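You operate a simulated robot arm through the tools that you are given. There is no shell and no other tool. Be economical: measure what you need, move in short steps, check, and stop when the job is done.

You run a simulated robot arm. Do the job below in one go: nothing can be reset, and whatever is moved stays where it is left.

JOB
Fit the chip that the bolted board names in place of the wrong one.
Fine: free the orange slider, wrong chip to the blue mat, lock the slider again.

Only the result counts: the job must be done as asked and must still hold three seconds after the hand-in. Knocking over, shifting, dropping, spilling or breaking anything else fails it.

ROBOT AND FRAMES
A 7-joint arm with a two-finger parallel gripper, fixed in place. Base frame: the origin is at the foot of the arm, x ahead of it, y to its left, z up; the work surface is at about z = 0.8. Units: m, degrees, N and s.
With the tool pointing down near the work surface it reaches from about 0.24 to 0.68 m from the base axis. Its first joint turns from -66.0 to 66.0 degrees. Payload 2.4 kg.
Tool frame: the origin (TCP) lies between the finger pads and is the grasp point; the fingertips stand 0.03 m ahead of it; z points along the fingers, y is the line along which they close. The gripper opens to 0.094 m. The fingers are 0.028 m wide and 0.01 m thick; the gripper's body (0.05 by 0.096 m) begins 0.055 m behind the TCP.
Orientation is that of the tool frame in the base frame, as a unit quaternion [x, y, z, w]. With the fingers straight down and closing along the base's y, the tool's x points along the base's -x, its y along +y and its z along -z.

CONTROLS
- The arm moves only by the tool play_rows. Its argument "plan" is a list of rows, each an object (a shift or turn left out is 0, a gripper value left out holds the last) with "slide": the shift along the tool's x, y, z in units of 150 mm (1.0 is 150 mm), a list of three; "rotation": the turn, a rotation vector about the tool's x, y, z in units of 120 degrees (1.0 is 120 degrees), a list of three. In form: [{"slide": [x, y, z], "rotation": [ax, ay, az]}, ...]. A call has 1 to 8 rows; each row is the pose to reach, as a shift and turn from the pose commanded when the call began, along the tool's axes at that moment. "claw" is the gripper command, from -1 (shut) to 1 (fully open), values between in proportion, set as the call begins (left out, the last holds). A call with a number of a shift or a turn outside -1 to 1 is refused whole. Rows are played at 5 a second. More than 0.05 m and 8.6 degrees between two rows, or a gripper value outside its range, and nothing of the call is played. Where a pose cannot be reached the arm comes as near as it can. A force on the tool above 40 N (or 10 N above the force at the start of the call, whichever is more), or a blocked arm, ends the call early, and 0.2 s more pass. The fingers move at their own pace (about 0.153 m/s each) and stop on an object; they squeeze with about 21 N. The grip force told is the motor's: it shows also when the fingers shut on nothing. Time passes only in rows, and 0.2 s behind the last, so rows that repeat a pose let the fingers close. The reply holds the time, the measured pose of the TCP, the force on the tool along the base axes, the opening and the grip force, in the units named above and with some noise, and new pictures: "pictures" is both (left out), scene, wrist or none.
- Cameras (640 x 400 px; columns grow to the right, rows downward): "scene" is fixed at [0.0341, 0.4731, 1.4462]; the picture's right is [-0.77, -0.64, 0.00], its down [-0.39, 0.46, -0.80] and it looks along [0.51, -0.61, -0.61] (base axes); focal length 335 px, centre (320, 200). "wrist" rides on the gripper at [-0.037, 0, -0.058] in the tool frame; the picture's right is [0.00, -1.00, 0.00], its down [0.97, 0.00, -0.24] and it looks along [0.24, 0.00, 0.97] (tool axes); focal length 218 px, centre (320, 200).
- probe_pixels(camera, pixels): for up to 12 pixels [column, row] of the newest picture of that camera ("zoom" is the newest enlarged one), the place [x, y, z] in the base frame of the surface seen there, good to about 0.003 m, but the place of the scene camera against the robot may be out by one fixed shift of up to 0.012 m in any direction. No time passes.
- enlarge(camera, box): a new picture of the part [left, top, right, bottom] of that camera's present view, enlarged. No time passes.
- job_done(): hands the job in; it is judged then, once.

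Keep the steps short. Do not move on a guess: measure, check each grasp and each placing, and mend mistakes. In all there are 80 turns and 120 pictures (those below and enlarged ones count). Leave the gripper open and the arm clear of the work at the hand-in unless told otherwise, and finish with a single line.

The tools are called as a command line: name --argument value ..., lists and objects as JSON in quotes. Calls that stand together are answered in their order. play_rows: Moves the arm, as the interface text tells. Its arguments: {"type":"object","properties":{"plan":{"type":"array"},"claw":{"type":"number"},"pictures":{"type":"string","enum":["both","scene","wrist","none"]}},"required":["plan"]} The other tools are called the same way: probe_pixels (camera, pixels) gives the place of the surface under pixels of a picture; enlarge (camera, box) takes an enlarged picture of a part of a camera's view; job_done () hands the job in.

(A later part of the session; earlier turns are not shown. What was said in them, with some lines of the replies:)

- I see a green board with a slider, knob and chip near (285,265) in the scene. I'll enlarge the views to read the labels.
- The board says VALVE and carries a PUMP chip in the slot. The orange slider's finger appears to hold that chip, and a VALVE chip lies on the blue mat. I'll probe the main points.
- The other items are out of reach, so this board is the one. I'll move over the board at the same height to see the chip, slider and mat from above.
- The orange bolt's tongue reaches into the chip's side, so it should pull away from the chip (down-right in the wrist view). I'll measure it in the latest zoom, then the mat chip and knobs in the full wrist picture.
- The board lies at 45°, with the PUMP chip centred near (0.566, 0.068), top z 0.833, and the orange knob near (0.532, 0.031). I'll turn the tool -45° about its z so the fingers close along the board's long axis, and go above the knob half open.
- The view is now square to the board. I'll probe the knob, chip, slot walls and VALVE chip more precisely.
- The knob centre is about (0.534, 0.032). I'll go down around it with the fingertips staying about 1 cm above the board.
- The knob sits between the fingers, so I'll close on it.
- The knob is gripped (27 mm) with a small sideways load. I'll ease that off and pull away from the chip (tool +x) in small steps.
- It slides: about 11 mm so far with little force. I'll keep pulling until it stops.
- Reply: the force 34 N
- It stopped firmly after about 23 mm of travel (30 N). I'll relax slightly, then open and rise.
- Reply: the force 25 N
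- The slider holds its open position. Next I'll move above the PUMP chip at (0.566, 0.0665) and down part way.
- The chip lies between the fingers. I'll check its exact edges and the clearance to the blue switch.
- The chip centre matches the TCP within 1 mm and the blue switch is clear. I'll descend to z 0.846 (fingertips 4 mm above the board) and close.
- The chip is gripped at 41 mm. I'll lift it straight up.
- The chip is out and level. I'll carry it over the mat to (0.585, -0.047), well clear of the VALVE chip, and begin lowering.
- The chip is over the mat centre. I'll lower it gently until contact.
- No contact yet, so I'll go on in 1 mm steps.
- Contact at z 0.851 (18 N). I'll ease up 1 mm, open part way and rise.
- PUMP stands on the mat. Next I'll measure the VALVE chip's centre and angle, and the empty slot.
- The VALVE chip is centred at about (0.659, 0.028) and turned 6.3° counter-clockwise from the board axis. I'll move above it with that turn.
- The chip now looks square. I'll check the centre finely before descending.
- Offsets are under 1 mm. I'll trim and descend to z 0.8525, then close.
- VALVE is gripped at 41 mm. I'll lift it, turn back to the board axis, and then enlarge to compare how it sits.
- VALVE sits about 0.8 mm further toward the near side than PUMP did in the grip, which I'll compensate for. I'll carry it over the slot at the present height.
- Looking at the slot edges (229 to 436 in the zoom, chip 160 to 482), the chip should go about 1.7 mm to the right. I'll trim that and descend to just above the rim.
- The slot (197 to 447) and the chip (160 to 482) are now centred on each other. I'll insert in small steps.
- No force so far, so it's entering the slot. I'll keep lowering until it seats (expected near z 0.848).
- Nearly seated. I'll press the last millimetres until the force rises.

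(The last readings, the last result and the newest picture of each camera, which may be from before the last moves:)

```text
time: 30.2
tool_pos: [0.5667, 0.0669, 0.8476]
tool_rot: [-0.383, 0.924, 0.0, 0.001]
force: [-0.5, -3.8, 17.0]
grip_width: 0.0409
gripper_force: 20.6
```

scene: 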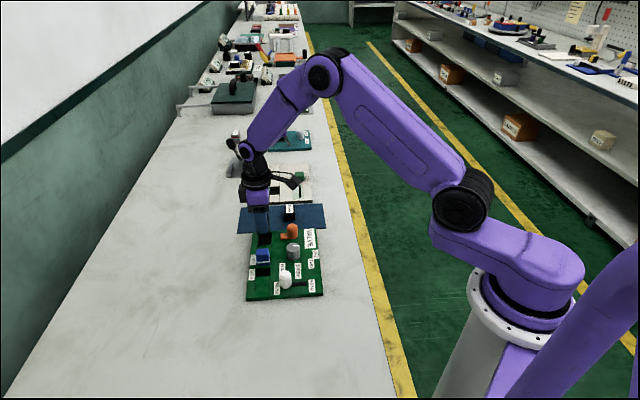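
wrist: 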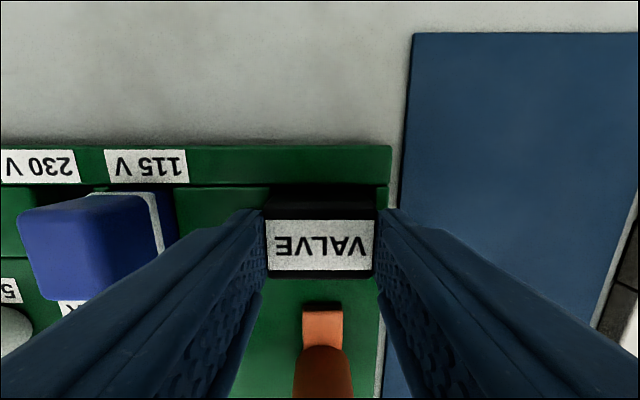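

Seated, with 17 N of contact at z 0.848. I'll ease off, open and rise to look.

play_rows --plan '[{"slide": [0, 0, -0.01]}, {"slide": [0, 0, -0.01]}]' --pictures "none"

play_rows --plan '[{}, {}, {"slide": [0, 0, -0.2]}, {"slide": [0, 0, -0.45]}, {"slide": [0.1, 0, -0.7]}, {"slide": [0.3, 0, -0.7]}, {"slide": [0.3, 0, -0.7]}]' --claw 0.277

enlarge --camera "wrist" --box '[260, 60, 380, 220]'

```text
time: 30.8
tool_pos: [0.5663, 0.0665, 0.8477]
tool_rot: [-0.383, 0.924, 0.001, 0.0]
force: [7.2, -2.1, 0.8]
grip_width: 0.0411
gripper_force: 20.7
```

```text
time: 32.4
tool_pos: [0.5361, 0.0333, 0.9521]
tool_rot: [-0.383, 0.924, 0.0, 0.0]
force: [0.4, 0.9, -0.6]
grip_width: 0.0602
gripper_force: 0.2
```

scene: 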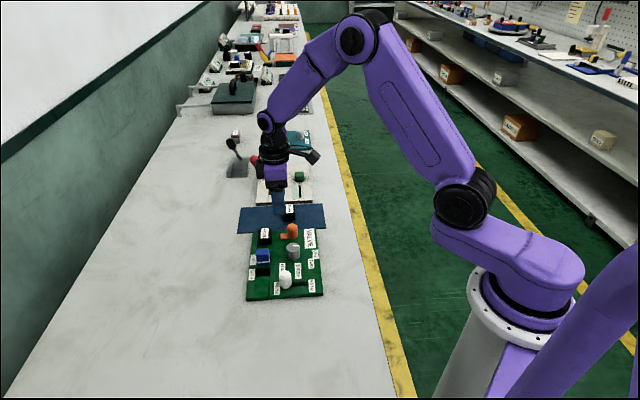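
wrist: 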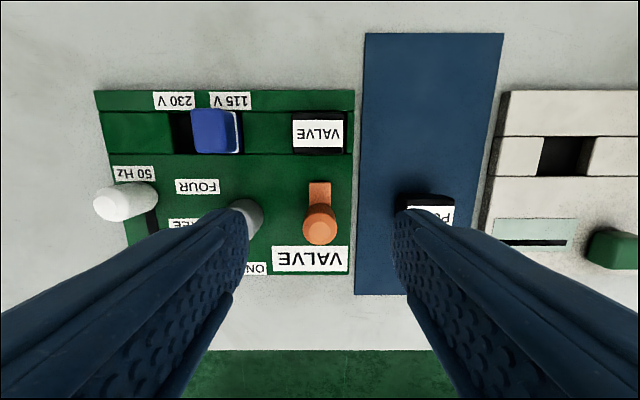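

```text
2.50 times, centred on (320, 140) of wrist
```

zoom: 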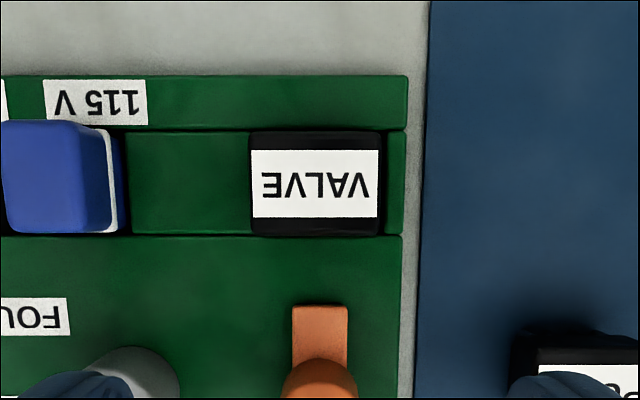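

VALVE sits square in the slot. I'll check its height and locate the knob.

probe_pixels --camera "wrist" --pixels '[[295, 134], [340, 134], [318, 125], [318, 145], [320, 232], [306, 229], [334, 229]]'

```text
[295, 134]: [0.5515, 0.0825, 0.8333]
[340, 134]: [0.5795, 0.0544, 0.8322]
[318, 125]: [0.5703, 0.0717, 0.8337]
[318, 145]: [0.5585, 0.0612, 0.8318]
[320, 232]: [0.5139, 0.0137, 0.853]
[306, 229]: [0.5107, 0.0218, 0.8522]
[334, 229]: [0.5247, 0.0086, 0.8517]
```

The seat height matches the old chip's (0.833), and the knob is at (0.516, 0.014). I'll move over it and descend around it.

play_rows --plan '[{"slide": [0.183, 0, 0]}, {"slide": [0.183, 0, 0.25]}, {"slide": [0.183, 0, 0.45]}, {"slide": [0.183, 0, 0.6]}, {"slide": [0.183, 0, 0.667]}, {"slide": [0.183, 0, 0.667]}]' --pictures "wrist"

play_rows --plan '[{}, {}, {}]' --claw -1 --pictures "none"

```text
time: 33.8
tool_pos: [0.5162, 0.0157, 0.8507]
tool_rot: [-0.382, 0.924, 0.0, 0.001]
force: [-0.1, 0.3, -0.8]
grip_width: 0.0601
gripper_force: 0.1
```

wrist: 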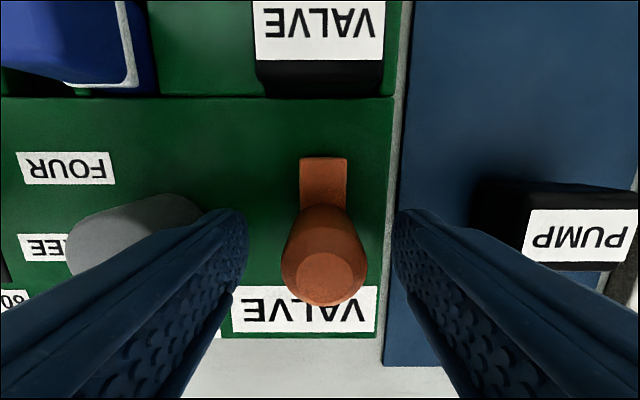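

```text
time: 34.6
tool_pos: [0.5171, 0.0158, 0.8517]
tool_rot: [-0.382, 0.924, 0.0, 0.001]
force: [9.8, -8.3, -8.2]
grip_width: 0.0268
gripper_force: 45.3
```

The knob is gripped. I'll ease the side load and push it toward the chip in small steps.

play_rows --plan '[{"slide": [0, -0.009, 0]}, {"slide": [-0.03, -0.009, 0]}, {"slide": [-0.06, -0.009, 0]}, {"slide": [-0.09, -0.009, 0]}, {"slide": [-0.115, -0.009, 0]}, {"slide": [-0.135, -0.009, 0]}, {"slide": [-0.135, -0.009, 0]}]' --pictures "wrist"

```text
time: 36.2
tool_pos: [0.5308, 0.0288, 0.8526]
tool_rot: [-0.382, 0.924, 0.001, -0.001]
force: [5.6, -8.6, -32.5]
grip_width: 0.027
gripper_force: 45.0
```

wrist: 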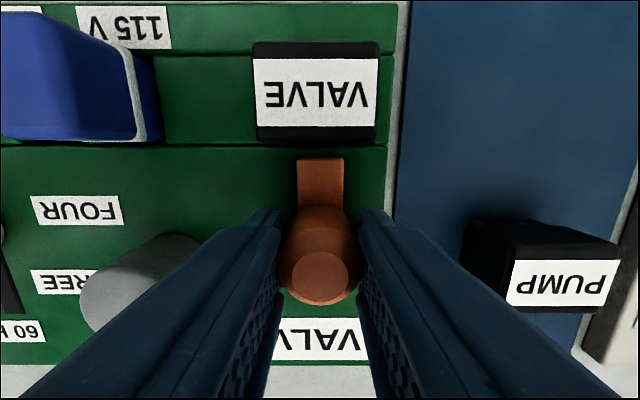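

About 3.5 mm remain, and there's a vertical load of -32 N. I'll lower the command by 1 mm to relieve it and finish the push.

play_rows --plan '[{"slide": [0, 0, 0.006]}, {"slide": [-0.008, 0, 0.008]}, {"slide": [-0.016, 0, 0.008]}, {"slide": [-0.024, 0, 0.008]}, {"slide": [-0.024, 0, 0.008]}]' --pictures "wrist"

```text
time: 37.4
tool_pos: [0.533, 0.0311, 0.851]
tool_rot: [-0.383, 0.924, 0.0, 0.0]
force: [-9.5, -7.0, 11.1]
grip_width: 0.0269
gripper_force: 45.0
```

wrist: 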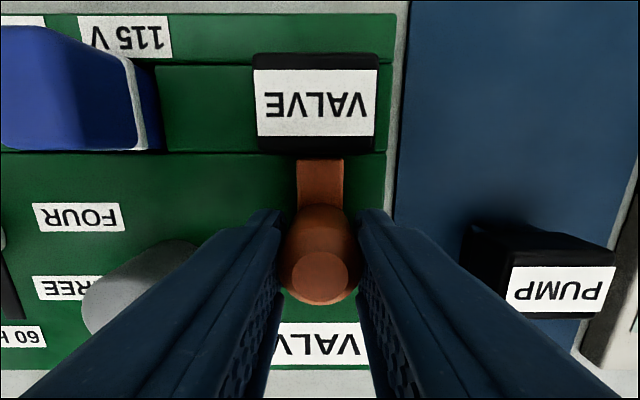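

Comparing the groove row (157 originally, 153 now), it's still about 1.5 mm short. I'll push on gently.

play_rows --plan '[{"slide": [-0.006, 0, -0.002]}, {"slide": [-0.012, 0, -0.003]}, {"slide": [-0.018, 0, -0.003]}, {"slide": [-0.018, 0, -0.003]}]' --pictures "wrist"

```text
time: 38.4
tool_pos: [0.5328, 0.0309, 0.8512]
tool_rot: [-0.382, 0.924, 0.001, -0.002]
force: [-21.1, -19.2, 16.6]
grip_width: 0.027
gripper_force: 45.1
```

wrist: 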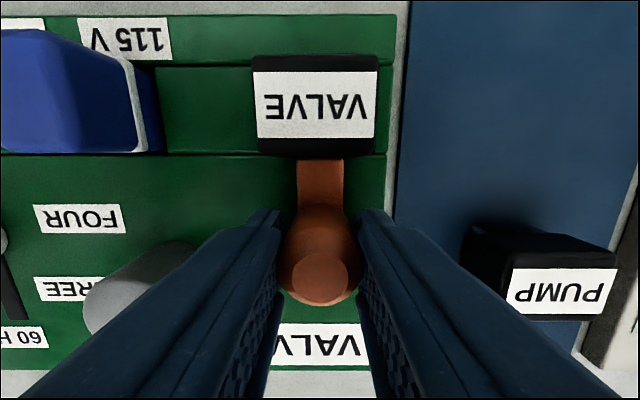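

The knob is back at its original locked place (x+y 0.564, as at first) against a firm stop. The tongue now meets the chip's edge. I'll relax, open and rise.

play_rows --plan '[{"slide": [0.01, 0, 0]}, {"slide": [0.01, 0, 0]}]' --pictures "none"

play_rows --plan '[{}, {}, {"slide": [0, 0, -0.2]}, {"slide": [0, 0, -0.45]}, {"slide": [0, 0, -0.7]}, {"slide": [0, 0, -0.7]}]' --claw 0.277

enlarge --camera "wrist" --box '[270, 80, 370, 220]'

probe_pixels --camera "wrist" --pixels '[[319, 187], [304, 190], [334, 190], [317, 128], [317, 157]]'

```text
time: 39.0
tool_pos: [0.5337, 0.0307, 0.8512]
tool_rot: [-0.383, 0.924, 0.0, -0.001]
force: [-10.5, -17.8, 2.6]
grip_width: 0.0269
gripper_force: 44.9
```

```text
time: 40.4
tool_pos: [0.5341, 0.0311, 0.9562]
tool_rot: [-0.383, 0.924, 0.0, 0.0]
force: [0.1, 0.2, 0.0]
grip_width: 0.06
gripper_force: 0.0
```

scene: 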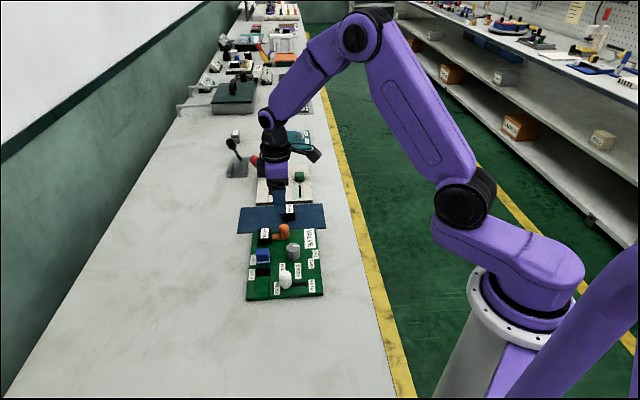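
wrist: 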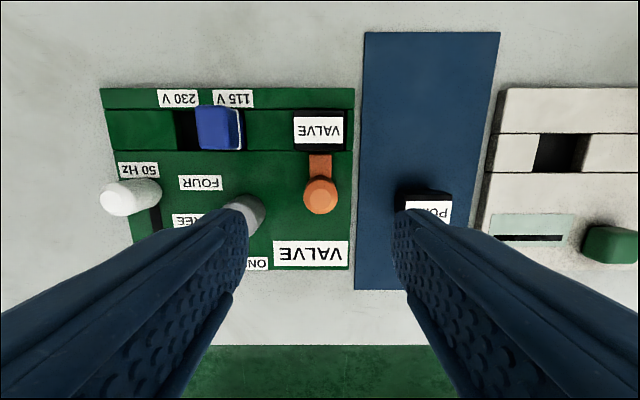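

```text
2.86 times, centred on (320, 150) of wrist
```

zoom: 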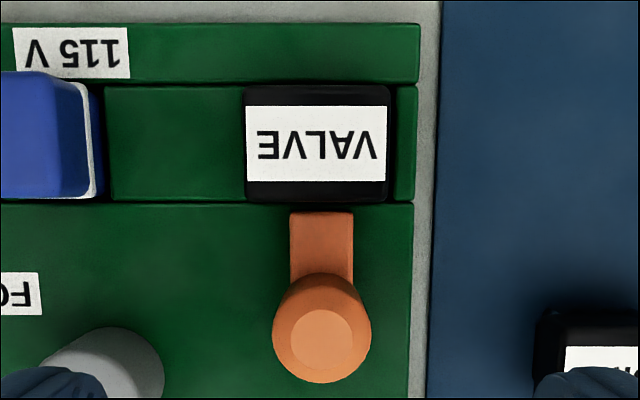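

```text
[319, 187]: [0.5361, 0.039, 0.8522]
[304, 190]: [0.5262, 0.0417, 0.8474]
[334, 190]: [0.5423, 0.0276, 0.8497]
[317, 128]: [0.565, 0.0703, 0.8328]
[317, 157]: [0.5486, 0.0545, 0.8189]
```

The tongue and knob offsets from the groove match the initial locked picture (63 px to the knob edge both times). I'll open fully, retreat upward and take a last look.

play_rows --plan '[{"slide": [0, 0, -0.25]}, {"slide": [0.2, 0, -0.5]}, {"slide": [0.4, 0, -0.6]}, {"slide": [0.65, 0, -0.6]}, {"slide": [0.65, 0, -0.6]}]' --claw 1

enlarge --camera "scene" --box '[225, 190, 345, 305]'

```text
time: 41.6
tool_pos: [0.4661, -0.0361, 1.0476]
tool_rot: [-0.383, 0.924, 0.0, 0.0]
force: [-0.5, -0.3, -0.9]
grip_width: 0.0937
gripper_force: 0.0
```

scene: 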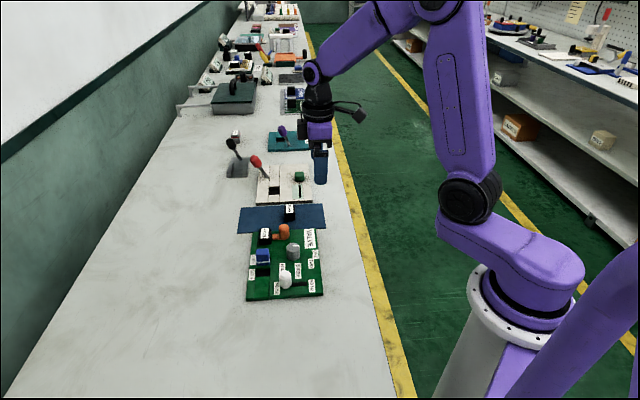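
wrist: 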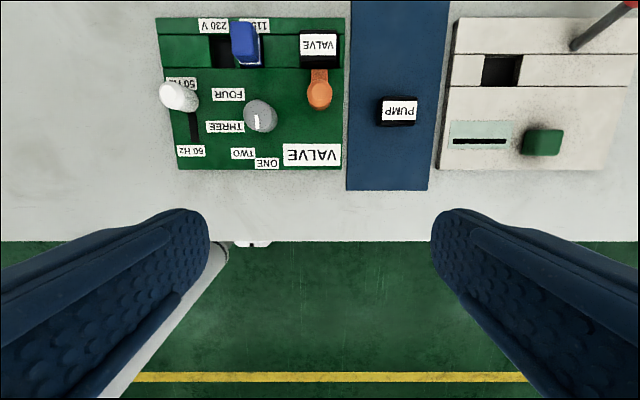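

```text
3.48 times, centred on (285, 248) of scene
```

zoom: 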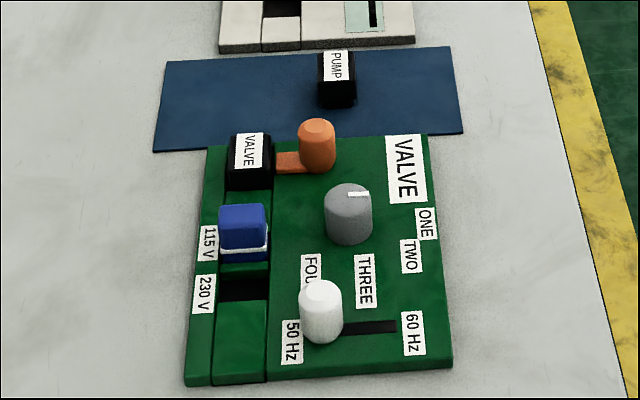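

VALVE is seated with the slider locked as it was at the start, PUMP stands on the blue mat, and the other controls look unchanged. I'm handing in.

job_done

```text
The job is handed in.
```

The VALVE chip is fitted and seated in the board, the orange slider is locked again, and the PUMP chip is on the blue mat.
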